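You operate a simulated robot arm through the tools that you are given. There is no shell and no other tool. Be economical: measure what you need, move in short steps, check, and stop when the job is done.

The job below is to be done with a simulated two-armed robot. You get a single attempt, and the scene is never put back.

TASK
Push the dispenser lid shut. Put three of the loop blocks from the grey island bench on the black bench. Put the keypad on the steel table. Put the cube mould on the steel table away on the left mat. Put the parts bin on the left end of the steel table away on the third shelf from the bottom of the wire rack. Take the oil tray and put it on the top of the side bench scale. Put the white pad on top of the 75 mm spacer. Put the green pad on the long bench left of the vacuum. Put two of the steel blocks from the wall end of the green bench on the tray there. Put the core piece on the long bench away on the oven side of the wide bench. Any order will do. Set down upright: loop block, cube mould, core piece.

Only the result counts: the job must be done as asked and must still hold three seconds after the hand-in. Knocking over, shifting, dropping, spilling or breaking anything else fails it. A push-on lid holds only when it is set on centred and level and pressed home; a screw cap is set on level and turned clockwise until tight.

THE ROBOT
Two 7-joint arms with two-finger parallel grippers on one trunk, on a base that drives. Base frame: it is fixed to the floor where the robot stands at the start and does not move with it; the origin is under the middle of the robot, x ahead of it, y to its left, z up. Lengths are in mm, angles in rad, forces in N, time in s.
The left shoulder is at the start at [50, 177, 1029], the right one opposite. With the tool pointing down near the work surface each hand reaches from about 100 to 680 mm from the robot's upright axis, wherever it stands, measured 20 degrees to its own side. Places, roughly: 75 mm spacer [4750, -2750, 1000]; black bench [700, -4900, 800]; core piece [5000, 500, 1000]; cube mould [2500, -1250, 750]; dispenser lid [700, 200, 1300]; green pad (10x7x4 cm) [2300, 1500, 900]; keypad [500, -1750, 750]; left mat (34x20 cm) [480, -4720, 840]; long bench left of the vacuum [5200, 200, 900]; loop block [750, -500, 1000]; oil tray [2750, 1250, 750]; oven side of the wide bench [3700, -5900, 900]; parts bin (13x27x6 cm) [2700, -600, 900]; steel block [2250, 2500, 1000]; steel table [2600, -1100, 800]; third shelf of the wire rack [5500, 1900, 1500]; top of the side bench scale [2400, 1100, 900]; tray [2500, 2500, 750]; white pad (7x5x3 cm) [2300, 1300, 900]. Payload 3.43 kg a hand.
Tool frame (each hand has its own): the origin (TCP) lies between the finger pads and is the grasp point; the fingertips stand 34 mm ahead of it; z points along the fingers, y is the line along which they close. Largest opening 128 mm; finger width 24, thickness 12; the body of the gripper, 48 by 130 mm, starts 96 mm behind the TCP.
Orientation is that of the tool frame in the base frame, as a unit quaternion [w, x, y, z]. With the fingers straight down and closing along the base's y, the tool's x points along the base's -x, its y along +y and its z along -z.

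THE INTERFACE
- The arms move only by the tool servo_tool. It takes "left_commands", "right_commands" or both (then of equal length, played together; a hand with none holds still); each is a list of rows, each a list of 7 numbers: the shift along the tool's x, y, z in mm, then the turn, a rotation vector about the tool's x, y, z in rad, then the closure, from 0 (fully open) to 1 (shut). In form: [[tx, ty, tz, wx, wy, wz, grip], ...]. A call has 1 to 8 rows; each row shifts and turns the commanded pose from where the row before left it, along the tool's axes as they then stand. A row lasts 0.2 s, in which the tool goes at most 50 mm and 0.15 rad; a call with a longer step from one row to the next is refused whole, and so is a gripper value outside its range. A pose out of reach is approached as far as the arm can. The call stops where the force on the tool passes 40 N (or 10 N more than at its start, if that is more) or the arm is blocked; 0.2 s more then pass. The fingers move at their own pace (about 108 mm/s each) and stop on an object; they squeeze with about 25 N. The grip force told is the motor's: it shows also when the fingers shut on nothing. Time passes only in rows, and 0.2 s behind the last, so rows that do not move let the fingers close. The reply holds the time, the measured pose of the TCP, the force on the tool along the base axes, the opening and the grip force, in the units named above and with some noise, with the torque about the TCP (base axes, N m) and any sound that the robot's microphone picked up.
- Cameras (640 x 400 px; columns grow to the right, rows downward): "scene" is now at [163.8, 0.1, 1227.3]; the picture's right is [-0.00, -1.00, 0.00], its down [-0.22, 0.00, -0.98] and it looks along [0.98, -0.00, -0.22] (base axes); focal length 260 px, centre (320, 200). "left" rides on the left gripper at [76, 11, -160] in its tool frame; the picture's right is [-0.15, 0.99, 0.00], its down [-0.88, -0.13, -0.46] and it looks along [-0.45, -0.07, 0.89] (tool axes); focal length 234 px, centre (320, 200). "right" rides on the right gripper at [76, -11, -160] in its tool frame; the picture's right is [0.15, 0.99, 0.00], its down [-0.88, 0.13, -0.46] and it looks along [-0.45, 0.07, 0.89] (tool axes); focal length 234 px, centre (320, 200). There is no depth. A picture from a camera that has moved, and an enlarged one, comes with that camera's place and axes in the base frame and with its lens.
- get_image(camera): a new picture of that camera. No time passes.
- move_column(by): slides the trunk up (or, below 0, down) by that many mm; the arms and the scene camera ride with it, the base frame stays. It gives what a move gives, with no picture.
- roll_base(legs): drives the robot by 1 to 6 legs, each [ahead, turn to the left] in mm and rad, along the robot's own axes; the way and the turn of a leg run together, so that a leg with both is an arc; at most 1500 mm and 3.142 rad a leg. The arms and the cameras ride along, it lands a little off, and it stops where it bumps. It gives what a move gives.
- head_to(pan, tilt): turns the head with the scene camera to pan (to the left, within 1.396 rad either way) and tilt (down, from -0.506 to 1.204), counted from straight ahead of the robot. It gives what a move gives.
- close_up(camera, box): a new picture of the part [left, top, right, bottom] of that camera's present view, enlarged. No time passes.
- job_done(): hands the job in; it is judged then, once.

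Work in short steps. Places have to be worked out from the pictures, the camera data and where the tool is seen: move nearer, look again, correct. Check each grasp and each placing, and mend what went wrong. You have 577 turns and 370 pictures in all, those below and enlarged ones among them. Open the grippers and draw the arms clear of the work before you hand the job in, unless the task says otherwise; then end with one line.

The tools are called after "Emit:" as a command line: name --argument value ..., lists and objects as JSON in quotes. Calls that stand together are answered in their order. servo_tool: Moves the arms, as the interface text tells. Its arguments: {"type":"object","properties":{"left_commands":{"type":"array"},"right_commands":{"type":"array"}},"required":[]} The other tools are called the same way: move_column (by) slides the trunk up or down; roll_base (legs) drives the base; head_to (pan, tilt) turns the head that bears the scene camera; get_image (camera) takes a picture; close_up (camera, box) takes an enlarged picture of a part of a camera's view; job_done () hands the job in.

At the start:

```text
time_s: 0.0
left_tool_pos: [393.0, 198.5, 1000.4]
left_tool_rot: [-0.001, -0.001, 1.0, -0.001]
left_wrist_force: [0.6, 0.3, 0.0]
left_moment: [0.02, -0.01, 0.01]
left_width: 128.1
left_finger_force: 0.1
right_tool_pos: [422.0, -126.3, 999.5]
right_tool_rot: [0.0, 0.0, 1.0, 0.001]
right_wrist_force: [-0.2, 0.3, -0.3]
right_moment: [0.01, -0.02, -0.03]
right_width: 127.8
right_finger_force: 0.1
trunk travel left (down, up): [-200.0, 201.0]
robot x, y, heading: [-1.9, -1.4, -0.0]
head pan, tilt: [-0.002, 0.222]
```

scene: 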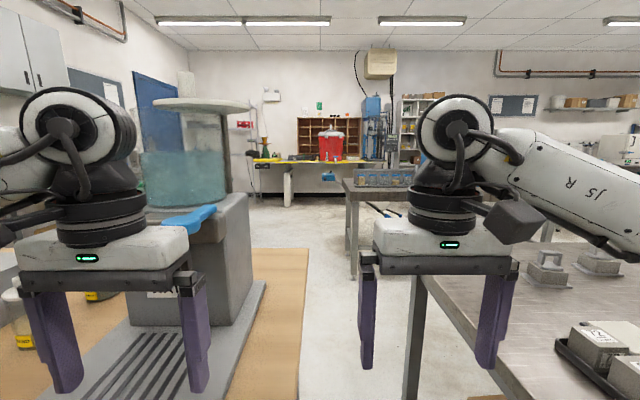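
right: 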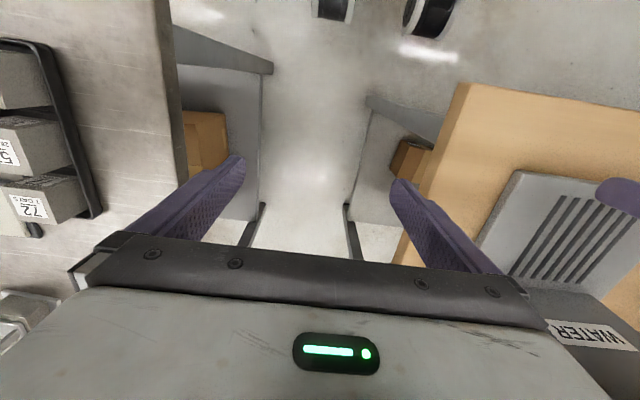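
left: 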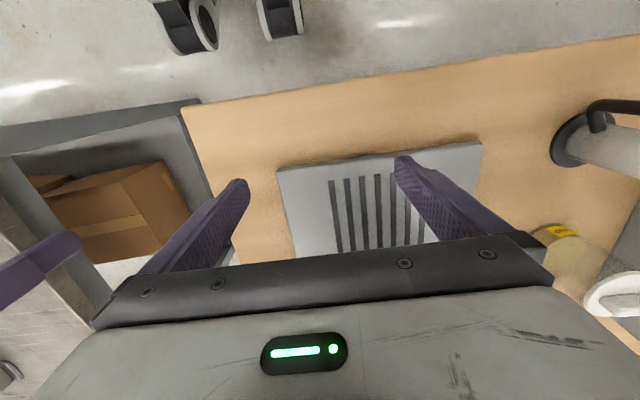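

The dispenser stands ahead to the left with its lid apparently raised. I'll enlarge it, and look right toward the grey island bench.

Emit:
close_up --camera "scene" --box '[100, 60, 300, 185]'

Emit:
head_to --pan -0.7 --tilt 0.5

Emit:
get_image --camera "scene"

```text
3.20 times, centred on (200, 122) of scene
camera zoom: at [163.8, 0.1, 1227.3], right [0.0, -1.0, 0.0], down [-0.22, 0.0, -0.98], along [0.98, 0.0, -0.22], focal length 831 px, centre (704, 448)
```

zoom: 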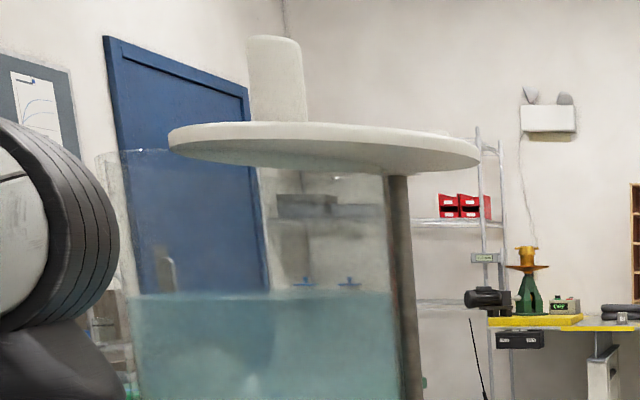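

```text
time_s: 1.1
left_tool_pos: [393.2, 197.6, 999.5]
left_tool_rot: [0.0, 0.0, 1.0, -0.001]
left_wrist_force: [-0.9, -0.2, 0.2]
left_moment: [-0.02, 0.01, -0.03]
left_width: 128.0
left_finger_force: 0.1
right_tool_pos: [422.3, -126.0, 1000.1]
right_tool_rot: [0.001, 0.0, 1.0, -0.001]
right_wrist_force: [0.7, 0.5, -0.9]
right_moment: [0.01, -0.01, 0.0]
right_width: 127.9
right_finger_force: 0.1
trunk travel left (down, up): [-200.0, 201.0]
robot x, y, heading: [0.1, -0.7, -0.002]
head pan, tilt: [-0.7, 0.499]
```

```text
365 pictures are left
camera scene: at [140.1, -58.2, 1201.6], right [-0.64, -0.77, 0.0], down [-0.37, 0.31, -0.88], along [0.67, -0.57, -0.48], focal length 260 px, centre (320, 200)
```

scene: 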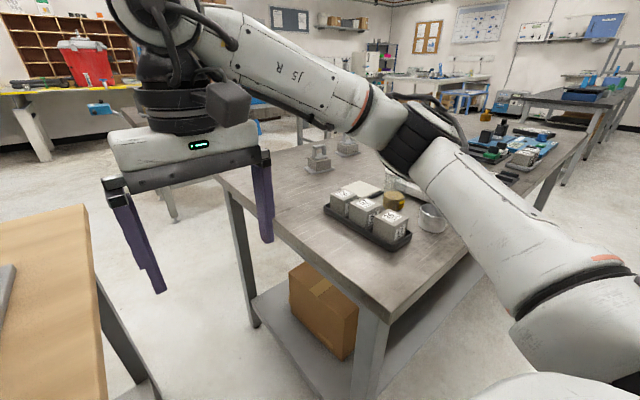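

The lid disc looks shifted over relative to the tank. I'll raise the trunk to view it from above.

Emit:
move_column --by 200

Emit:
head_to --pan 0.3 --tilt 0.3

Emit:
get_image --camera "scene"

```text
time_s: 3.2
left_tool_pos: [393.4, 197.9, 1199.5]
left_tool_rot: [0.0, -0.001, 1.0, -0.002]
left_wrist_force: [-0.3, -0.1, 0.0]
left_moment: [-0.02, -0.02, -0.01]
left_width: 127.8
left_finger_force: 0.1
right_tool_pos: [421.0, -125.7, 1200.1]
right_tool_rot: [0.0, -0.001, 1.0, 0.0]
right_wrist_force: [-0.3, -0.5, 0.5]
right_moment: [0.0, 0.01, -0.02]
right_width: 128.1
right_finger_force: 0.0
trunk travel left (down, up): [-400.0, 1.0]
robot x, y, heading: [-2.6, -1.8, -0.001]
head pan, tilt: [-0.7, 0.499]
```

```text
time_s: 4.5
left_tool_pos: [393.8, 197.6, 1199.1]
left_tool_rot: [0.0, -0.001, 1.0, -0.002]
left_wrist_force: [-0.4, 0.8, 0.4]
left_moment: [-0.02, -0.02, -0.01]
left_width: 127.7
left_finger_force: 0.0
right_tool_pos: [422.8, -125.4, 1201.7]
right_tool_rot: [0.0, 0.0, 1.0, -0.001]
right_wrist_force: [0.2, 0.1, -0.2]
right_moment: [0.0, 0.02, 0.02]
right_width: 128.1
right_finger_force: 0.1
trunk travel left (down, up): [-400.0, 1.0]
robot x, y, heading: [-0.4, 3.1, -0.004]
head pan, tilt: [0.3, 0.3]
```

```text
364 pictures are left
camera scene: at [159.7, 27.9, 1420.0], right [0.29, -0.96, 0.0], down [-0.28, -0.09, -0.96], along [0.91, 0.28, -0.3], focal length 260 px, centre (320, 200)
```

scene: 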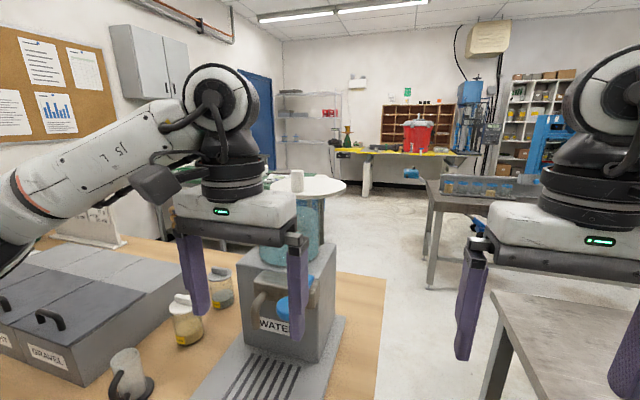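

The disc at about z 1296 is the lid. The left arm blocks the view, so I'll swing it left and back, then look again.

Emit:
servo_tool --left_commands '[[25, 40, 0, 0, 0, 0, 0], [25, 40, 0, 0, 0, 0, 0], [25, 40, 0, 0, 0, 0, 0], [25, 40, 0, 0, 0, 0, 0], [25, 40, 0, 0, 0, 0, 0], [25, 40, 0, 0, 0, 0, 0]]'

Emit:
get_image --camera "scene"

```text
time_s: 5.9
left_tool_pos: [297.6, 397.3, 1181.9]
left_tool_rot: [-0.001, 0.0, 1.0, -0.001]
left_wrist_force: [-0.3, -0.1, 0.1]
left_moment: [-0.02, -0.01, -0.02]
left_width: 128.1
left_finger_force: 0.0
left hand out of reach, approached as far as the arm can: row 5, 6
right_tool_pos: [422.8, -125.0, 1200.7]
right_tool_rot: [-0.001, 0.0, 1.0, 0.001]
right_wrist_force: [0.2, 0.0, -0.3]
right_moment: [-0.02, 0.01, 0.01]
right_width: 127.8
right_finger_force: 0.0
trunk travel left (down, up): [-400.0, 1.0]
robot x, y, heading: [-0.4, -1.7, 0.002]
head pan, tilt: [0.3, 0.3]
```

```text
363 pictures are left
camera scene: at [160.3, 28.4, 1419.9], right [0.3, -0.96, 0.0], down [-0.28, -0.09, -0.95], along [0.91, 0.28, -0.3], focal length 260 px, centre (320, 200)
```

scene: 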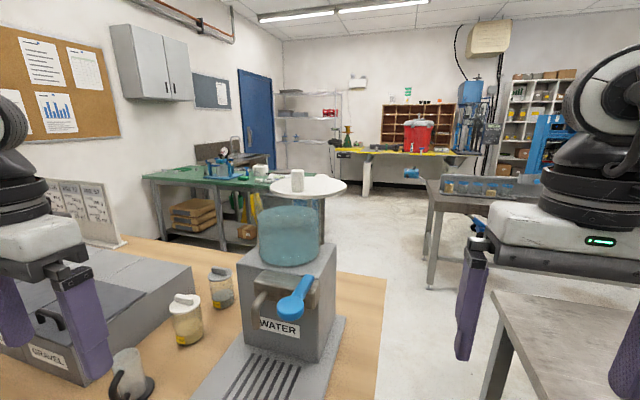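

Emit:
close_up --camera "scene" --box '[200, 150, 400, 275]'

```text
3.20 times, centred on (300, 212) of scene
camera zoom: at [160.3, 28.4, 1419.9], right [0.3, -0.96, 0.0], down [-0.28, -0.09, -0.95], along [0.91, 0.28, -0.3], focal length 831 px, centre (384, 160)
```

zoom: 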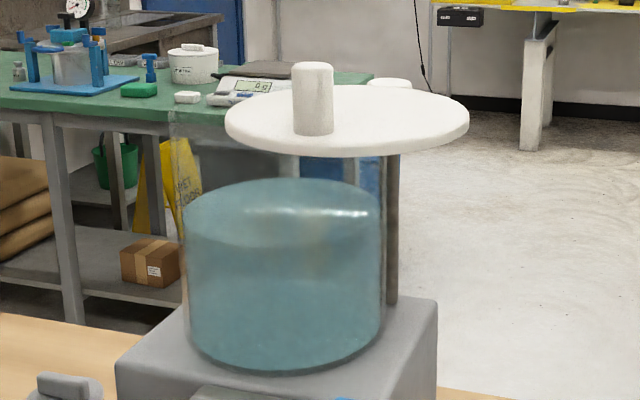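

The lid swings on a post at the rear right (~[685,183]); its handle is near [587,203,1292–1334], and the tank centre is near [672,260]. I raise the left hand and bring it over for a view from above.

Emit:
servo_tool --left_commands '[[0, 0, -40, 0, 0, 0, 0.5], [0, 0, -40, 0, 0, 0, 1], [0, 0, -40, 0, 0, 0, 1], [0, 0, -40, 0, 0, 0, 1], [0, 0, -40, 0, 0, 0, 1], [0, -48, 0, 0, 0, 0, 1], [0, -48, 0, 0, 0, 0, 1], [-40, -28, 0, 0, 0, 0, 1]]'

Emit:
servo_tool --left_commands '[[-35, -30, 0, 0, 0, 0, 1], [-35, -30, 0, 0, 0, 0, 1], [-35, -30, 0, 0, 0, 0, 1], [-35, -30, 0, 0, 0, 0, 1], [-35, -10, 0, 0, 0, 0, 1]]'

Emit:
get_image --camera "left"

Emit:
get_image --camera "scene"

```text
time_s: 7.7
left_tool_pos: [397.8, 238.3, 1352.8]
left_tool_rot: [-0.001, -0.001, 1.0, -0.002]
left_wrist_force: [0.5, -0.1, -0.2]
left_moment: [-0.01, 0.0, 0.01]
left_width: 0.0
left_finger_force: 25.2
left hand out of reach, approached as far as the arm can: row 1, 2, 3, 4, 5
right_tool_pos: [422.8, -127.6, 1198.8]
right_tool_rot: [-0.001, 0.0, 1.0, -0.001]
right_wrist_force: [0.4, -0.6, 0.0]
right_moment: [0.0, -0.02, 0.0]
right_width: 128.0
right_finger_force: 0.0
trunk travel left (down, up): [-400.0, 1.0]
robot x, y, heading: [-1.5, 2.2, -0.001]
head pan, tilt: [0.3, 0.3]
```

```text
time_s: 8.9
left_tool_pos: [533.8, 119.6, 1341.0]
left_tool_rot: [0.002, 0.0, 1.0, -0.002]
left_wrist_force: [-0.7, 0.8, -0.5]
left_moment: [-0.07, -0.01, 0.03]
left_width: 0.4
left_finger_force: 24.8
left hand out of reach, approached as far as the arm can: row 4, 5
right_tool_pos: [422.0, -123.8, 1200.6]
right_tool_rot: [0.0, 0.0, 1.0, -0.001]
right_wrist_force: [-1.0, 0.7, -0.8]
right_moment: [-0.02, -0.05, 0.03]
right_width: 127.8
right_finger_force: 0.0
trunk travel left (down, up): [-400.0, 1.0]
robot x, y, heading: [0.3, -2.1, -0.004]
head pan, tilt: [0.3, 0.3]
```

```text
361 pictures are left
camera left: at [457.3, 133.3, 1499.8], right [0.15, 0.99, 0.0], down [0.88, -0.13, 0.46], along [0.45, -0.07, -0.89], focal length 234 px, centre (320, 200)
```

left: 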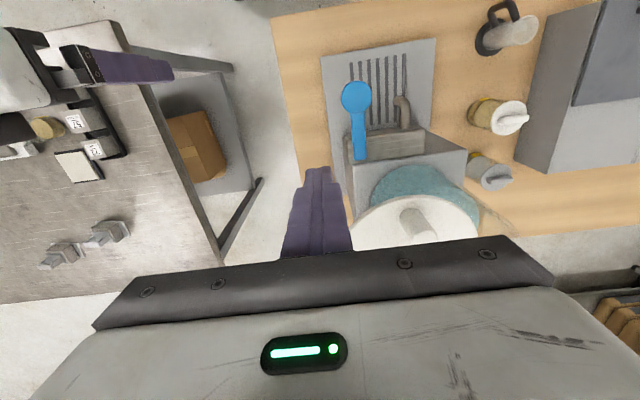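

```text
360 pictures are left
camera scene: at [159.5, 29.7, 1420.0], right [0.3, -0.96, 0.0], down [-0.28, -0.09, -0.96], along [0.91, 0.28, -0.3], focal length 260 px, centre (320, 200)
```

scene: 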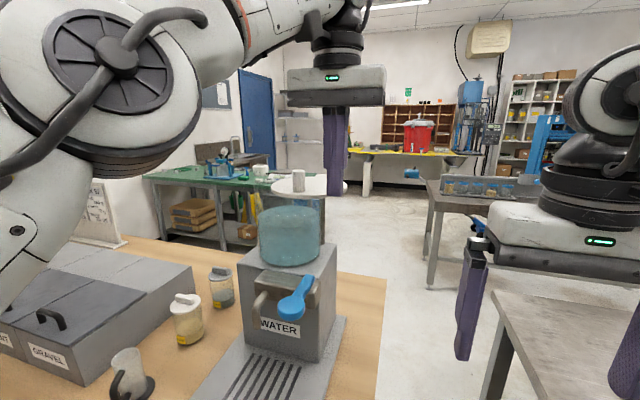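

I'm near the reach limit, so I pull the hand back and up, then roll the base forward 120 mm (the bench edge at x≈325 still clears the base).

Emit:
servo_tool --left_commands '[[40, 0, 0, 0, 0, 0, 1], [40, 0, 0, 0, 0, 0, 1], [40, 0, -10, 0, 0, 0, 1]]'

Emit:
roll_base --legs '[[110, 0]]'

Emit:
get_image --camera "left"

```text
time_s: 9.7
left_tool_pos: [414.7, 120.0, 1349.8]
left_tool_rot: [0.001, -0.001, 1.0, -0.002]
left_wrist_force: [0.1, 0.6, 1.1]
left_moment: [-0.05, -0.05, 0.01]
left_width: 0.0
left_finger_force: 24.7
right_tool_pos: [421.1, -124.5, 1199.6]
right_tool_rot: [0.0, 0.0, 1.0, 0.0]
right_wrist_force: [-0.6, 0.6, -0.3]
right_moment: [-0.02, -0.05, 0.0]
right_width: 128.0
right_finger_force: 0.1
trunk travel left (down, up): [-400.0, 1.0]
robot x, y, heading: [1.2, -0.5, 0.002]
head pan, tilt: [0.3, 0.3]
```

```text
time_s: 10.9
left_tool_pos: [521.2, 117.2, 1348.1]
left_tool_rot: [-0.001, 0.001, 1.0, 0.0]
left_wrist_force: [0.6, 0.6, -0.4]
left_moment: [-0.04, 0.05, -0.02]
left_width: 0.0
left_finger_force: 25.0
right_tool_pos: [528.2, -127.8, 1198.3]
right_tool_rot: [-0.001, 0.002, 1.0, 0.0]
right_wrist_force: [0.1, 1.2, -0.2]
right_moment: [-0.01, 0.08, 0.01]
right_width: 128.3
right_finger_force: 0.0
trunk travel left (down, up): [-400.0, 1.0]
robot x, y, heading: [104.8, -5.4, -0.006]
head pan, tilt: [0.3, 0.3]
```

```text
359 pictures are left
camera left: at [447.5, 129.2, 1507.9], right [0.15, 0.99, 0.0], down [0.88, -0.13, 0.45], along [0.45, -0.07, -0.89], focal length 234 px, centre (320, 200)
```

left: 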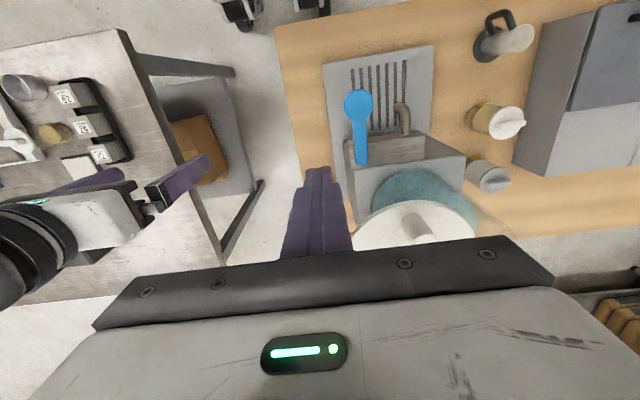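

I need the knob in more detail from this view.

Emit:
close_up --camera "left" --box '[280, 150, 500, 260]'

```text
2.91 times, centred on (390, 205) of left
camera zoom: at [447.5, 129.2, 1507.9], right [0.15, 0.99, 0.0], down [0.88, -0.13, 0.45], along [0.45, -0.07, -0.89], focal length 681 px, centre (116, 186)
```

zoom: 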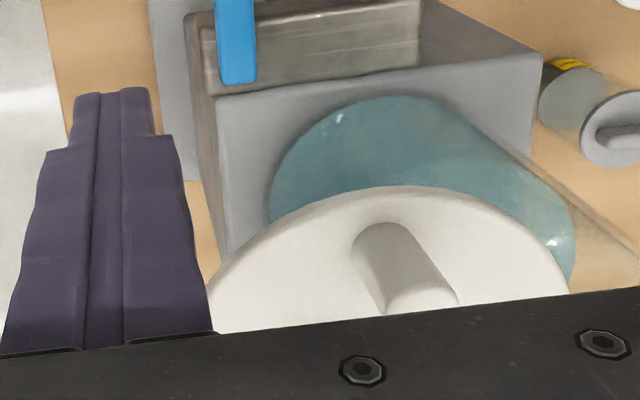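

Knob base confirmed at ≈[592,205]. I bring the closed fingers to its −y side and push through the first part of the arc.

Emit:
servo_tool --left_commands '[[-35, 20, 0, 0, 0, 0, 1], [-33, 20, 5, 0, 0, 0, 1], [0, 15, 5, 0, 0, 0, 1], [0, 15, 0, 0, 0, 0, 1], [-2, 15, 0, 0, 0, 0, 1], [-6, 15, 0, 0, 0, 0, 1]]'

Emit:
get_image --camera "left"

```text
time_s: 12.3
left_tool_pos: [595.8, 217.0, 1339.5]
left_tool_rot: [-0.001, 0.001, 1.0, -0.001]
left_wrist_force: [0.1, -0.4, -0.5]
left_moment: [0.0, 0.05, -0.01]
left_width: 0.0
left_finger_force: 25.1
right_tool_pos: [526.2, -128.2, 1199.4]
right_tool_rot: [-0.001, 0.003, 1.0, 0.0]
right_wrist_force: [0.0, -0.2, 0.2]
right_moment: [0.03, -0.02, 0.04]
right_width: 127.9
right_finger_force: 0.2
trunk travel left (down, up): [-400.0, 1.0]
robot x, y, heading: [105.1, -5.4, -0.006]
head pan, tilt: [0.3, 0.3]
```

```text
357 pictures are left
camera left: at [520.6, 229.4, 1498.7], right [0.15, 0.99, 0.0], down [0.88, -0.13, 0.46], along [0.45, -0.07, -0.89], focal length 234 px, centre (320, 200)
```

left: 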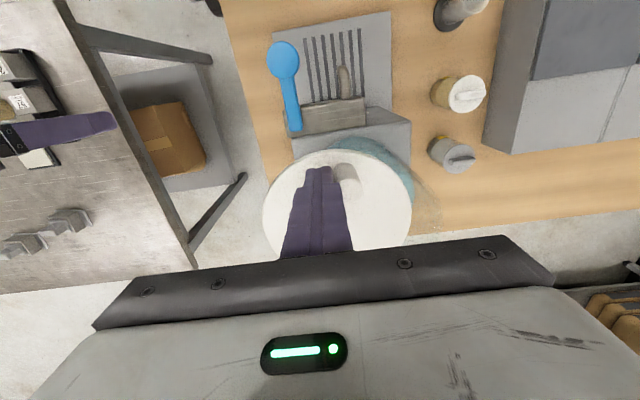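

The lid is swinging along. I continue on the arc.

Emit:
servo_tool --left_commands '[[-2, 16, 0, 0, 0, 0, 1], [-4, 16, 0, 0, 0, 0, 1], [-10, 14, 0, 0, 0, 0, 1]]'

Emit:
get_image --camera "left"

Emit:
get_image --camera "scene"

```text
time_s: 13.1
left_tool_pos: [611.5, 261.8, 1340.1]
left_tool_rot: [-0.001, 0.001, 1.0, 0.001]
left_wrist_force: [-0.7, 0.0, 0.6]
left_moment: [0.0, 0.01, 0.01]
left_width: 0.0
left_finger_force: 25.0
right_tool_pos: [526.2, -128.2, 1201.1]
right_tool_rot: [-0.001, 0.001, 1.0, 0.0]
right_wrist_force: [0.5, -1.1, 0.6]
right_moment: [-0.02, -0.05, -0.01]
right_width: 128.0
right_finger_force: 0.1
trunk travel left (down, up): [-400.0, 1.0]
robot x, y, heading: [107.5, -2.5, -0.007]
head pan, tilt: [0.3, 0.3]
```

```text
356 pictures are left
camera left: at [536.5, 274.4, 1499.0], right [0.15, 0.99, 0.0], down [0.88, -0.13, 0.45], along [0.45, -0.07, -0.89], focal length 234 px, centre (320, 200)
```

left: 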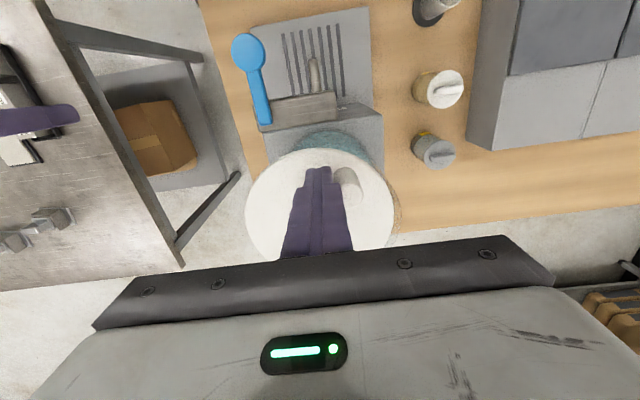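

```text
355 pictures are left
camera scene: at [264.4, 22.6, 1419.9], right [0.29, -0.96, 0.0], down [-0.28, -0.09, -0.96], along [0.91, 0.28, -0.3], focal length 260 px, centre (320, 200)
```

scene: 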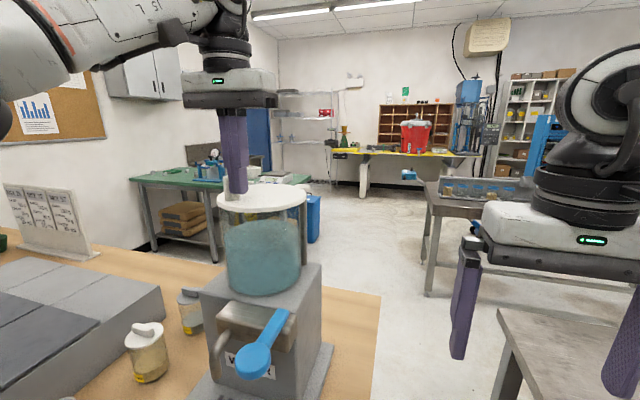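

Emit:
close_up --camera "scene" --box '[190, 160, 340, 310]'

```text
2.67 times, centred on (265, 235) of scene
camera zoom: at [264.4, 22.6, 1419.9], right [0.29, -0.96, 0.0], down [-0.28, -0.09, -0.96], along [0.91, 0.28, -0.3], focal length 692 px, centre (467, 107)
```

zoom: 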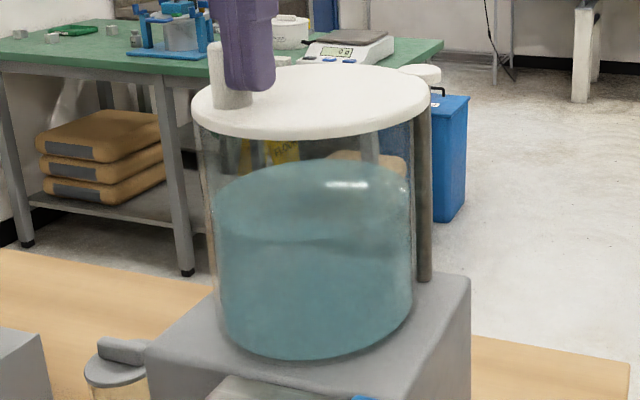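

Nearly aligned with the tank. I keep nudging along the tangent in small steps, watching for a stop.

Emit:
servo_tool --left_commands '[[-2, 8, 0, 0, 0, 0, 1], [-7, 6, 0, 0, 0, 0, 1], [-7, 5, 0, 0, 0, 0, 1]]'

Emit:
close_up --camera "scene" --box '[190, 160, 340, 310]'

Emit:
close_up --camera "left" --box '[200, 100, 460, 260]'

```text
time_s: 13.9
left_tool_pos: [628.7, 281.7, 1339.5]
left_tool_rot: [0.0, 0.001, 1.0, 0.0]
left_wrist_force: [-0.4, -0.1, -0.7]
left_moment: [0.0, -0.03, -0.02]
left_width: 0.2
left_finger_force: 25.3
right_tool_pos: [525.8, -128.8, 1200.0]
right_tool_rot: [0.0, 0.002, 1.0, 0.0]
right_wrist_force: [-0.4, 0.5, -0.8]
right_moment: [0.01, 0.02, 0.02]
right_width: 128.3
right_finger_force: 0.0
trunk travel left (down, up): [-400.0, 1.0]
robot x, y, heading: [105.6, -2.3, -0.005]
head pan, tilt: [0.3, 0.3]
```

```text
2.67 times, centred on (265, 235) of scene
camera zoom: at [264.2, 22.6, 1420.0], right [0.29, -0.96, 0.0], down [-0.28, -0.09, -0.96], along [0.91, 0.28, -0.3], focal length 692 px, centre (467, 107)
```

zoom: 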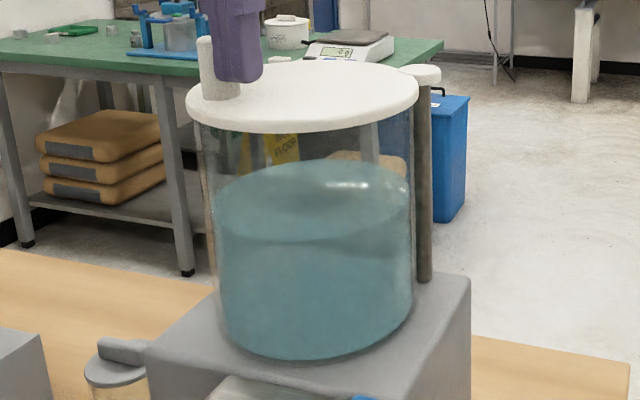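

```text
2.46 times, centred on (330, 180) of left
camera zoom: at [552.9, 293.8, 1498.5], right [0.15, 0.99, 0.0], down [0.88, -0.13, 0.46], along [0.45, -0.07, -0.89], focal length 576 px, centre (295, 249)
```

zoom: 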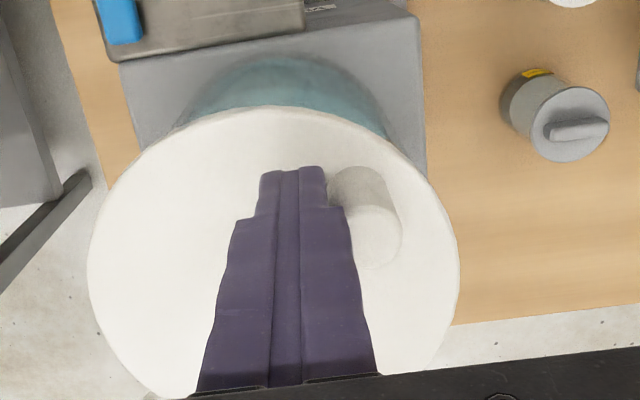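

The hub is visible now at about [723,196], the lid centre is at ≈[656,269] and the tank at ≈[670,266]. A few more degrees; I push in small steps and watch the force.

Emit:
servo_tool --left_commands '[[-5, 4, 0, 0, 0, 0, 1], [-5, 3, 0, 0, 0, 0, 1]]'

Emit:
close_up --camera "scene" --box '[190, 160, 340, 310]'

```text
time_s: 14.5
left_tool_pos: [636.5, 285.5, 1340.6]
left_tool_rot: [-0.002, 0.004, 1.0, -0.001]
left_wrist_force: [-11.1, -13.1, -4.2]
left_moment: [-0.49, 0.43, 0.04]
left_width: 0.0
left_finger_force: 25.2
right_tool_pos: [523.5, -130.0, 1201.9]
right_tool_rot: [0.001, 0.001, 1.0, 0.0]
right_wrist_force: [0.1, 0.3, 0.5]
right_moment: [0.02, -0.01, 0.04]
right_width: 128.0
right_finger_force: 0.1
trunk travel left (down, up): [-400.0, 1.0]
robot x, y, heading: [104.7, -2.0, -0.003]
head pan, tilt: [0.3, 0.3]
```

```text
2.67 times, centred on (265, 235) of scene
camera zoom: at [262.4, 20.3, 1420.2], right [0.29, -0.96, 0.0], down [-0.28, -0.08, -0.96], along [0.92, 0.28, -0.29], focal length 692 px, centre (467, 107)
```

zoom: 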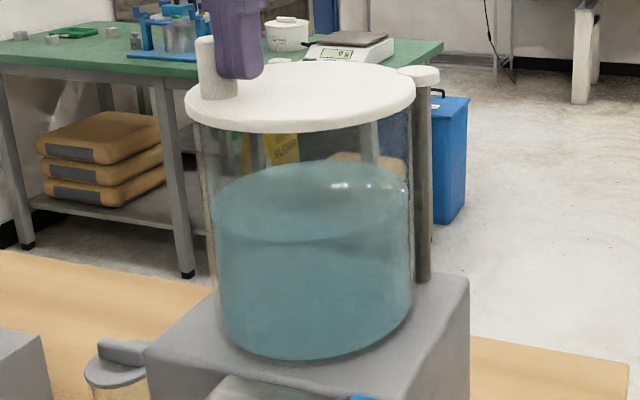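

About 17 N of resistance: likely the end stop. One more small push to confirm, then back off.

Emit:
servo_tool --left_commands '[[-4, 3, 0, 0, 0, 0, 1]]'

Emit:
servo_tool --left_commands '[[15, -12, 0, 0, 0, 0, 1], [0, -30, -20, 0, 0, 0, 1], [40, -20, -10, 0, 0, 0, 1], [40, -20, 0, 0, 0, 0, 1], [40, -20, 0, 0, 0, 0, 1]]'

Emit:
close_up --camera "scene" --box '[190, 160, 340, 310]'

```text
time_s: 14.9
left_tool_pos: [639.2, 284.1, 1340.6]
left_tool_rot: [0.0, 0.004, 1.0, -0.001]
left_wrist_force: [-18.8, -21.4, -4.3]
left_moment: [-0.75, 0.61, 0.11]
left_width: 0.1
left_finger_force: 25.2
right_tool_pos: [524.4, -130.3, 1200.4]
right_tool_rot: [0.001, 0.002, 1.0, 0.002]
right_wrist_force: [0.5, -0.3, -0.8]
right_moment: [-0.03, -0.03, 0.0]
right_width: 127.9
right_finger_force: 0.0
trunk travel left (down, up): [-400.0, 1.0]
robot x, y, heading: [99.2, -5.4, -0.009]
head pan, tilt: [0.3, 0.3]
```

```text
time_s: 16.1
left_tool_pos: [505.6, 191.2, 1368.1]
left_tool_rot: [0.001, 0.0, 1.0, -0.001]
left_wrist_force: [0.9, 0.2, -0.8]
left_moment: [-0.05, -0.01, -0.03]
left_width: 0.0
left_finger_force: 24.9
right_tool_pos: [523.8, -128.1, 1200.6]
right_tool_rot: [0.001, 0.002, 1.0, 0.001]
right_wrist_force: [-0.7, 0.3, -0.2]
right_moment: [0.0, 0.0, 0.03]
right_width: 128.1
right_finger_force: 0.0
trunk travel left (down, up): [-400.0, 1.0]
robot x, y, heading: [105.6, -1.2, -0.006]
head pan, tilt: [0.3, 0.3]
```

```text
2.67 times, centred on (265, 235) of scene
camera zoom: at [263.0, 23.4, 1420.2], right [0.29, -0.96, 0.0], down [-0.28, -0.09, -0.96], along [0.92, 0.28, -0.29], focal length 692 px, centre (467, 107)
```

zoom: 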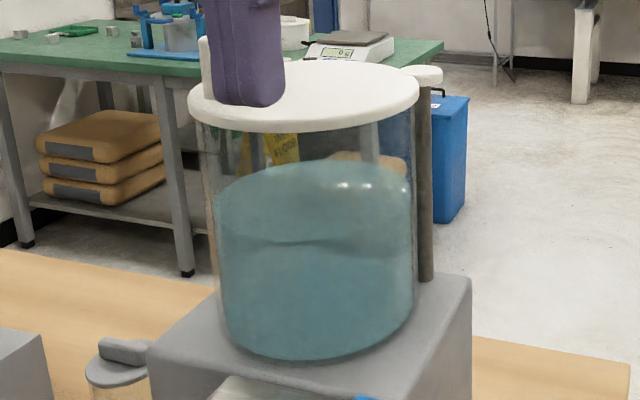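

The lid is at its stop and the liquid is undisturbed. Next, look over the grey island bench on the right.

Emit:
head_to --pan -0.75 --tilt 0.5

Emit:
get_image --camera "scene"

Emit:
get_image --camera "right"

```text
time_s: 17.4
left_tool_pos: [508.2, 191.2, 1366.7]
left_tool_rot: [0.0, 0.001, 1.0, 0.0]
left_wrist_force: [0.3, -0.1, 0.0]
left_moment: [0.01, -0.04, -0.02]
left_width: 0.1
left_finger_force: 25.0
right_tool_pos: [526.0, -126.6, 1200.9]
right_tool_rot: [0.0, 0.002, 1.0, 0.0]
right_wrist_force: [-0.3, 0.5, 0.4]
right_moment: [-0.01, -0.01, 0.0]
right_width: 128.1
right_finger_force: 0.0
trunk travel left (down, up): [-400.0, 1.0]
robot x, y, heading: [105.6, -5.5, -0.008]
head pan, tilt: [-0.75, 0.499]
```

```text
349 pictures are left
camera scene: at [240.8, -66.8, 1401.6], right [-0.69, -0.73, 0.0], down [-0.35, 0.33, -0.88], along [0.64, -0.6, -0.48], focal length 260 px, centre (320, 200)
```

scene: 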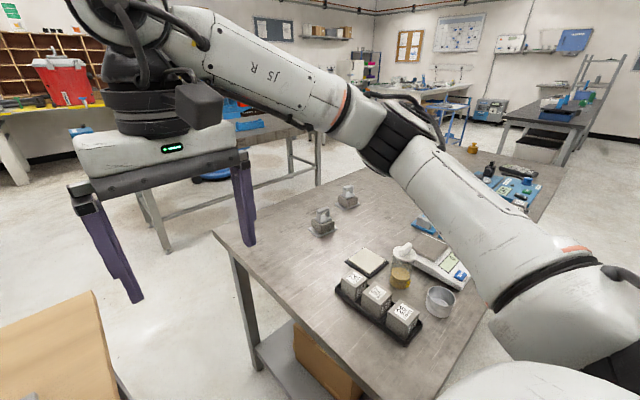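

```text
348 pictures are left
camera right: at [449.4, -138.6, 1359.7], right [-0.14, 0.99, 0.0], down [0.88, 0.13, 0.46], along [0.45, 0.07, -0.89], focal length 234 px, centre (320, 200)
```

right: 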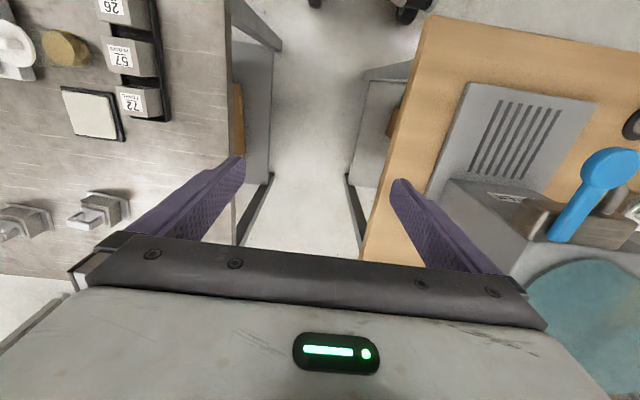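

Two loop blocks sit near the island's far edge, best reached from the +x side; the keypad is toward the island's −y end, reachable from this side. I back up and retract the arms, then turn right to look down the aisle.

Emit:
servo_tool --left_commands '[[40, 0, 40, 0, 0, 0, 0.5], [40, 0, 40, 0, 0, 0, 0], [40, 0, 40, 0, 0, 0, 0], [20, 0, 40, 0, 0, 0, 0]]' --right_commands '[[40, 0, 0, 0, 0, 0, 0], [40, -20, 0, 0, 0, 0, 0], [40, -20, 0, 0, 0, 0, 0], [20, -20, 0, 0, 0, 0, 0]]'

Emit:
roll_base --legs '[[-150, 0], [0, -1.57]]'

Emit:
head_to --pan 0 --tilt 0.4

Emit:
get_image --camera "scene"

```text
refused: row 1 steps farther than a row can; nothing moved
```

```text
time_s: 22.6
left_tool_pos: [147.0, -408.3, 1366.5]
left_tool_rot: [0.001, 0.712, 0.702, -0.001]
left_wrist_force: [0.1, 0.5, 0.1]
left_moment: [0.02, -0.03, 0.01]
left_width: 0.3
left_finger_force: 25.5
right_tool_pos: [-173.1, -423.8, 1199.9]
right_tool_rot: [-0.001, 0.712, 0.702, 0.0]
right_wrist_force: [0.1, 0.7, -0.3]
right_moment: [0.01, 0.01, -0.01]
right_width: 128.1
right_finger_force: 0.0
trunk travel left (down, up): [-400.0, 1.0]
robot x, y, heading: [-42.9, -5.5, -1.595]
head pan, tilt: [-0.75, 0.499]
```

```text
time_s: 23.7
left_tool_pos: [146.8, -408.1, 1367.4]
left_tool_rot: [-0.001, 0.712, 0.702, 0.0]
left_wrist_force: [-1.1, 0.0, -0.1]
left_moment: [-0.02, -0.03, 0.01]
left_width: 0.0
left_finger_force: 25.1
right_tool_pos: [-172.6, -424.3, 1199.0]
right_tool_rot: [-0.001, 0.713, 0.701, -0.001]
right_wrist_force: [-0.2, -0.7, 0.3]
right_moment: [-0.04, -0.01, 0.04]
right_width: 127.9
right_finger_force: 0.1
trunk travel left (down, up): [-400.0, 1.0]
robot x, y, heading: [-48.2, -3.3, -1.592]
head pan, tilt: [0.0, 0.4]
```

```text
347 pictures are left
camera scene: at [-46.1, -165.0, 1410.7], right [-1.0, 0.02, 0.0], down [0.01, 0.39, -0.92], along [-0.02, -0.92, -0.39], focal length 260 px, centre (320, 200)
```

scene: 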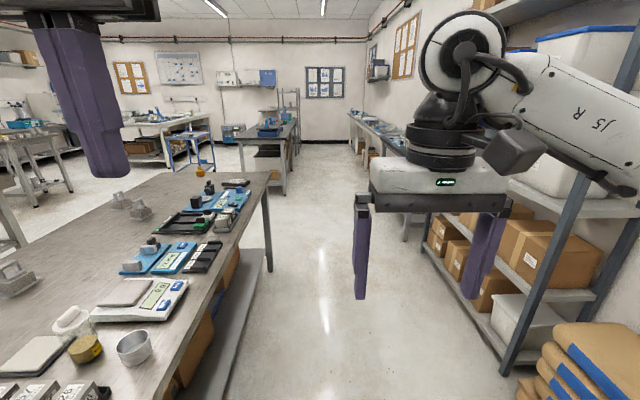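

The aisle is clear; the shelves are at about x −1100 and the island edge near x≈210. There are further loop blocks at about y −1280. I retract the left hand a bit and drive down to y≈−1500 for a look at the keypad area.

Emit:
servo_tool --left_commands '[[30, 0, 30, 0, 0, 0, 0], [30, 0, 30, 0, 0, 0, 0], [30, 0, 30, 0, 0, 0, 0], [20, 0, 30, 0, 0, 0, 0]]' --right_commands '[[40, 0, 0, 0, 0, 0, 0], [40, 0, 0, 0, 0, 0, 0], [30, 0, 0, 0, 0, 0, 0], [0, 0, 0, 0, 0, 0, 0]]'

Emit:
roll_base --legs '[[1250, 0]]'

Emit:
head_to --pan 0.7 --tilt 0.5

Emit:
get_image --camera "scene"

```text
time_s: 24.7
left_tool_pos: [152.0, -297.3, 1248.6]
left_tool_rot: [-0.001, 0.712, 0.703, -0.001]
left_wrist_force: [0.4, -0.4, 0.1]
left_moment: [0.0, 0.01, -0.01]
left_width: 128.0
left_finger_force: 0.0
right_tool_pos: [-170.6, -312.4, 1201.9]
right_tool_rot: [0.0, 0.713, 0.701, 0.0]
right_wrist_force: [-0.1, -0.5, 0.2]
right_moment: [0.03, 0.01, 0.02]
right_width: 127.9
right_finger_force: 0.0
trunk travel left (down, up): [-400.0, 1.0]
robot x, y, heading: [-46.6, -5.5, -1.59]
head pan, tilt: [0.0, 0.4]
```

```text
time_s: 30.9
left_tool_pos: [140.6, -1521.5, 1246.9]
left_tool_rot: [-0.001, 0.706, 0.708, -0.001]
left_wrist_force: [-1.0, -0.7, 0.5]
left_moment: [0.02, 0.03, -0.01]
left_width: 128.0
left_finger_force: 0.1
right_tool_pos: [-182.4, -1541.1, 1201.5]
right_tool_rot: [0.0, 0.707, 0.707, 0.0]
right_wrist_force: [-0.4, 0.1, -0.8]
right_moment: [-0.01, 0.03, -0.02]
right_width: 128.0
right_finger_force: 0.1
trunk travel left (down, up): [-400.0, 1.0]
robot x, y, heading: [-61.9, -1228.4, -1.574]
head pan, tilt: [0.0, 0.4]
```

```text
time_s: 32.0
left_tool_pos: [140.5, -1520.5, 1247.7]
left_tool_rot: [-0.001, 0.706, 0.708, -0.001]
left_wrist_force: [-0.4, 0.4, 0.3]
left_moment: [0.02, 0.02, -0.01]
left_width: 128.0
left_finger_force: 0.0
right_tool_pos: [-182.2, -1541.7, 1201.4]
right_tool_rot: [0.0, 0.707, 0.707, 0.0]
right_wrist_force: [0.0, 0.4, -0.6]
right_moment: [0.03, 0.0, 0.02]
right_width: 128.1
right_finger_force: 0.0
trunk travel left (down, up): [-400.0, 1.0]
robot x, y, heading: [-57.7, -1226.2, -1.574]
head pan, tilt: [0.7, 0.499]
```

```text
346 pictures are left
camera scene: at [0.2, -1369.0, 1401.6], right [-0.77, -0.64, 0.0], down [-0.31, 0.37, -0.88], along [0.56, -0.67, -0.48], focal length 260 px, centre (320, 200)
```

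scene: 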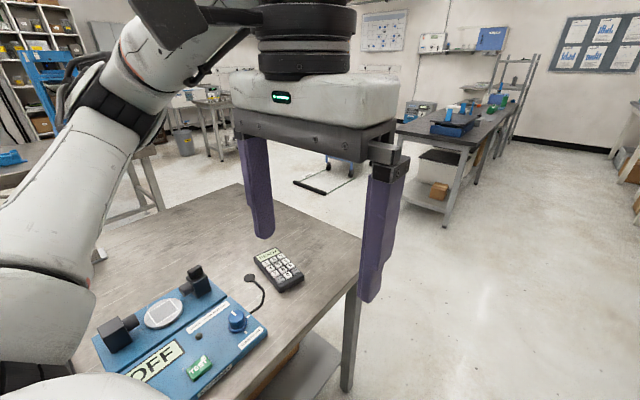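

The keypad is at about [418,−1697,900]. I move to face it from the aisle.

Emit:
roll_base --legs '[[530, 0], [0, 0.785], [-120, 0], [0, 0.785]]'

Emit:
head_to --pan 0 --tilt 0.7

Emit:
get_image --camera "scene"

```text
time_s: 40.0
left_tool_pos: [150.6, -1465.9, 1248.5]
left_tool_rot: [0.0, 0.007, 1.0, -0.001]
left_wrist_force: [0.5, -0.2, 0.7]
left_moment: [0.01, 0.0, 0.0]
left_width: 128.1
left_finger_force: 0.0
right_tool_pos: [164.8, -1788.5, 1201.3]
right_tool_rot: [0.001, 0.008, 1.0, 0.0]
right_wrist_force: [0.3, -0.1, -0.1]
right_moment: [0.0, -0.03, -0.01]
right_width: 128.4
right_finger_force: 0.0
trunk travel left (down, up): [-400.0, 1.0]
robot x, y, heading: [-147.3, -1657.4, -0.016]
head pan, tilt: [0.7, 0.499]
```

```text
time_s: 41.0
left_tool_pos: [149.3, -1468.1, 1248.5]
left_tool_rot: [0.0, 0.007, 1.0, -0.001]
left_wrist_force: [0.0, -0.5, 0.5]
left_moment: [0.0, 0.01, -0.01]
left_width: 128.0
left_finger_force: 0.1
right_tool_pos: [166.0, -1789.3, 1201.1]
right_tool_rot: [0.0, 0.007, 1.0, 0.0]
right_wrist_force: [-0.4, 0.2, 0.3]
right_moment: [0.0, -0.01, 0.0]
right_width: 127.8
right_finger_force: 0.1
trunk travel left (down, up): [-400.0, 1.0]
robot x, y, heading: [-145.3, -1659.6, -0.019]
head pan, tilt: [0.0, 0.7]
```

```text
345 pictures are left
camera scene: at [10.7, -1663.8, 1383.9], right [-0.02, -1.0, 0.0], down [-0.64, 0.01, -0.77], along [0.76, -0.01, -0.64], focal length 260 px, centre (320, 200)
```

scene: 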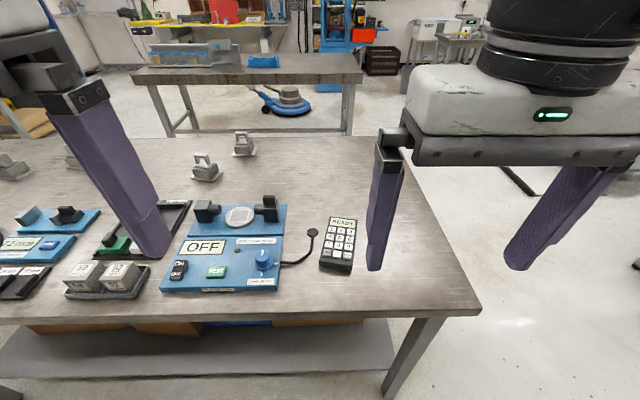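

The keypad lies at ≈[412,−1712]. I bring the right hand above it for a wrist view.

Emit:
servo_tool --right_commands '[[-45, 14, 10, 0, 0, 0, 0], [-45, 14, 10, 0, 0, 0, 0], [-45, 14, 10, 0, 0, 0, 0], [-45, 14, 10, 0, 0, 0, 0], [-40, 14, 10, 0, 0, 0, 0], [0, 8, 30, 0, 0, 0, 0]]'

Emit:
get_image --camera "right"

```text
time_s: 42.4
left_tool_pos: [150.3, -1467.1, 1248.5]
left_tool_rot: [-0.001, 0.007, 1.0, -0.001]
left_wrist_force: [1.4, 1.1, 0.0]
left_moment: [-0.02, 0.01, 0.02]
left_width: 128.1
left_finger_force: 0.0
right_tool_pos: [387.7, -1716.1, 1121.7]
right_tool_rot: [0.0, 0.008, 1.0, 0.001]
right_wrist_force: [-0.8, -0.3, 0.2]
right_moment: [-0.03, 0.0, -0.01]
right_width: 128.0
right_finger_force: 0.1
trunk travel left (down, up): [-400.0, 1.0]
robot x, y, heading: [-145.9, -1657.0, -0.022]
head pan, tilt: [0.0, 0.7]
```

```text
344 pictures are left
camera right: at [310.1, -1724.6, 1280.5], right [-0.13, 0.99, 0.0], down [0.88, 0.12, 0.46], along [0.45, 0.06, -0.89], focal length 234 px, centre (320, 200)
```

right: 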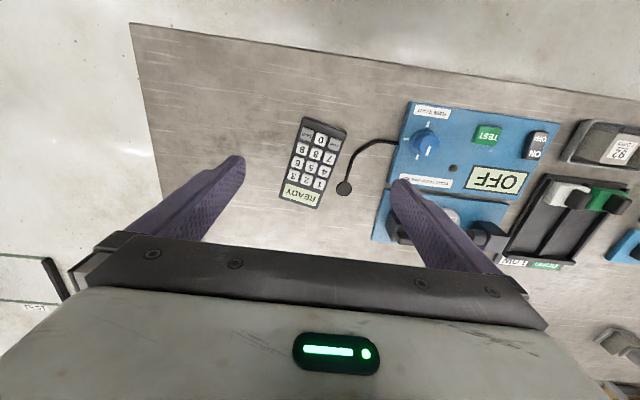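

Triangulating gives the tabletop z≈855 and the keypad centre ≈[446,−1721], yawed −10°, ~80 mm wide. I align, partly close to 100 mm, and descend to just above it.

Emit:
servo_tool --right_commands '[[-45, -7, 0, 0, 0, 0, 0.22], [-2, 0, 20, 0, 0, 0.082, 0.22], [0, 0, 40, 0, 0, 0.082, 0.22], [0, 0, 45, 0, 0, 0, 0.22], [0, 0, 45, 0, 0, 0, 0.22], [0, 0, 30, 0, 0, 0, 0.22]]'

Emit:
get_image --camera "right"

Emit:
close_up --camera "scene" --box '[260, 150, 480, 300]'

```text
time_s: 43.8
left_tool_pos: [152.1, -1467.6, 1249.0]
left_tool_rot: [0.0, 0.007, 1.0, 0.0]
left_wrist_force: [-0.1, 0.1, -0.2]
left_moment: [-0.02, -0.02, -0.03]
left_width: 128.2
left_finger_force: 0.1
right_tool_pos: [433.9, -1723.0, 941.1]
right_tool_rot: [0.0, 0.09, 0.996, -0.001]
right_wrist_force: [0.1, 0.3, 0.1]
right_moment: [-0.01, -0.01, 0.02]
right_width: 99.9
right_finger_force: 0.0
trunk travel left (down, up): [-400.0, 1.0]
robot x, y, heading: [-142.4, -1665.1, -0.02]
head pan, tilt: [0.0, 0.7]
```

```text
343 pictures are left
camera right: at [357.1, -1719.9, 1099.9], right [0.03, 1.0, 0.0], down [0.89, -0.03, 0.46], along [0.46, -0.02, -0.89], focal length 234 px, centre (320, 200)
```

right: 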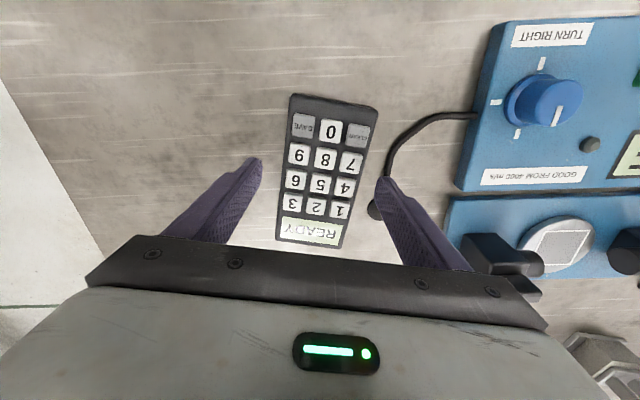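

```text
2.67 times, centred on (370, 225) of scene
camera zoom: at [10.8, -1664.0, 1383.9], right [-0.02, -1.0, 0.0], down [-0.64, 0.01, -0.76], along [0.76, -0.02, -0.64], focal length 692 px, centre (187, 133)
```

zoom: 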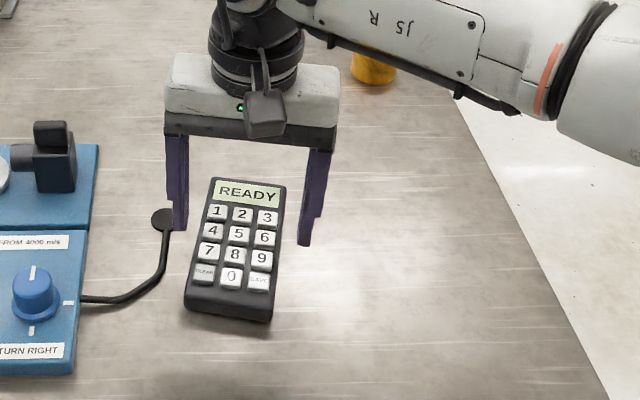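

The cord of the tester runs close to the right finger, so I shift to grip nearer the keypad's near end, where the cord veers away, and descend partway.

Emit:
servo_tool --right_commands '[[28, 2, 0, 0, 0, 0, 0.22], [0, 0, 20, 0, 0, 0, 0.22], [0, 0, 15, 0, 0, 0, 0.22]]'

Emit:
get_image --camera "right"

Emit:
close_up --camera "scene" --box '[260, 150, 480, 300]'

```text
time_s: 44.6
left_tool_pos: [149.7, -1467.4, 1248.8]
left_tool_rot: [0.0, 0.006, 1.0, -0.001]
left_wrist_force: [0.1, 0.0, -1.4]
left_moment: [0.02, 0.04, 0.02]
left_width: 127.9
left_finger_force: 0.0
right_tool_pos: [404.9, -1713.9, 904.6]
right_tool_rot: [0.001, 0.09, 0.996, 0.0]
right_wrist_force: [-0.8, -0.1, -0.1]
right_moment: [-0.01, 0.0, -0.02]
right_width: 99.5
right_finger_force: 0.0
trunk travel left (down, up): [-400.0, 1.0]
robot x, y, heading: [-146.3, -1659.7, -0.02]
head pan, tilt: [0.0, 0.7]
```

```text
341 pictures are left
camera right: at [328.5, -1710.9, 1065.2], right [0.03, 1.0, 0.0], down [0.89, -0.03, 0.46], along [0.46, -0.01, -0.89], focal length 234 px, centre (320, 200)
```

right: 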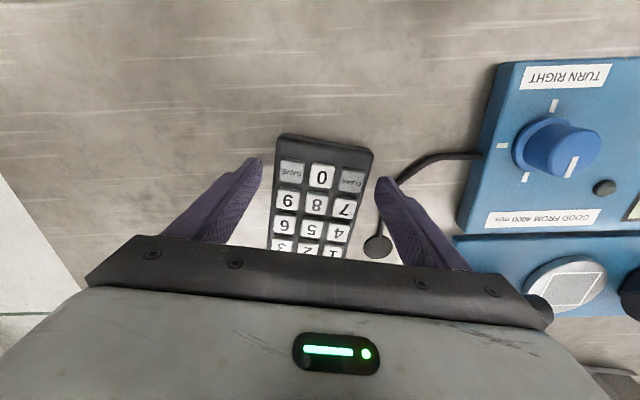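

```text
2.67 times, centred on (370, 225) of scene
camera zoom: at [10.6, -1663.9, 1383.9], right [-0.02, -1.0, 0.0], down [-0.64, 0.01, -0.77], along [0.76, -0.02, -0.64], focal length 692 px, centre (187, 133)
```

zoom: 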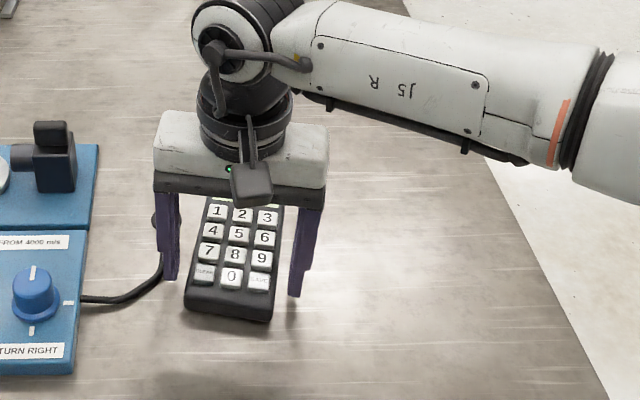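

The finger is still close to the cord; I shift another 20 mm toward the keypad's near end and 2 mm sideways to centre, then check.

Emit:
servo_tool --right_commands '[[20, 2, 0, 0, 0, 0, 0.21]]'

Emit:
close_up --camera "right" --box '[220, 100, 460, 250]'

```text
time_s: 45.0
left_tool_pos: [151.1, -1468.2, 1248.6]
left_tool_rot: [0.001, 0.007, 1.0, -0.001]
left_wrist_force: [-0.1, -0.1, -0.1]
left_moment: [-0.01, 0.01, 0.0]
left_width: 127.9
left_finger_force: 0.1
right_tool_pos: [385.5, -1709.9, 905.6]
right_tool_rot: [-0.001, 0.09, 0.996, -0.001]
right_wrist_force: [-0.2, 0.8, 0.2]
right_moment: [0.0, -0.06, 0.03]
right_width: 101.1
right_finger_force: 0.1
trunk travel left (down, up): [-400.0, 1.0]
robot x, y, heading: [-143.0, -1664.3, -0.023]
head pan, tilt: [0.0, 0.7]
```

```text
2.67 times, centred on (340, 175) of right
camera zoom: at [309.1, -1707.0, 1065.5], right [0.03, 1.0, 0.0], down [0.89, -0.03, 0.46], along [0.46, -0.02, -0.89], focal length 624 px, centre (267, 267)
```

zoom: 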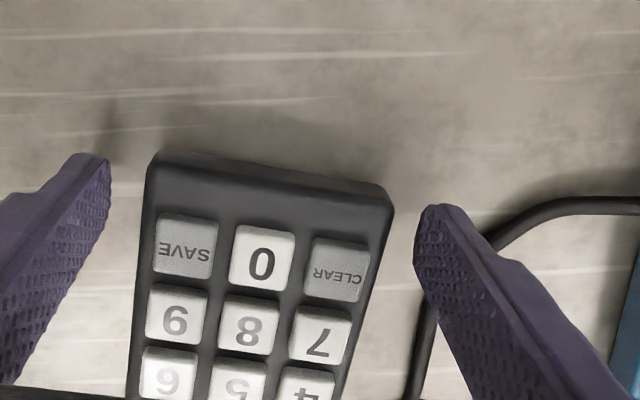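

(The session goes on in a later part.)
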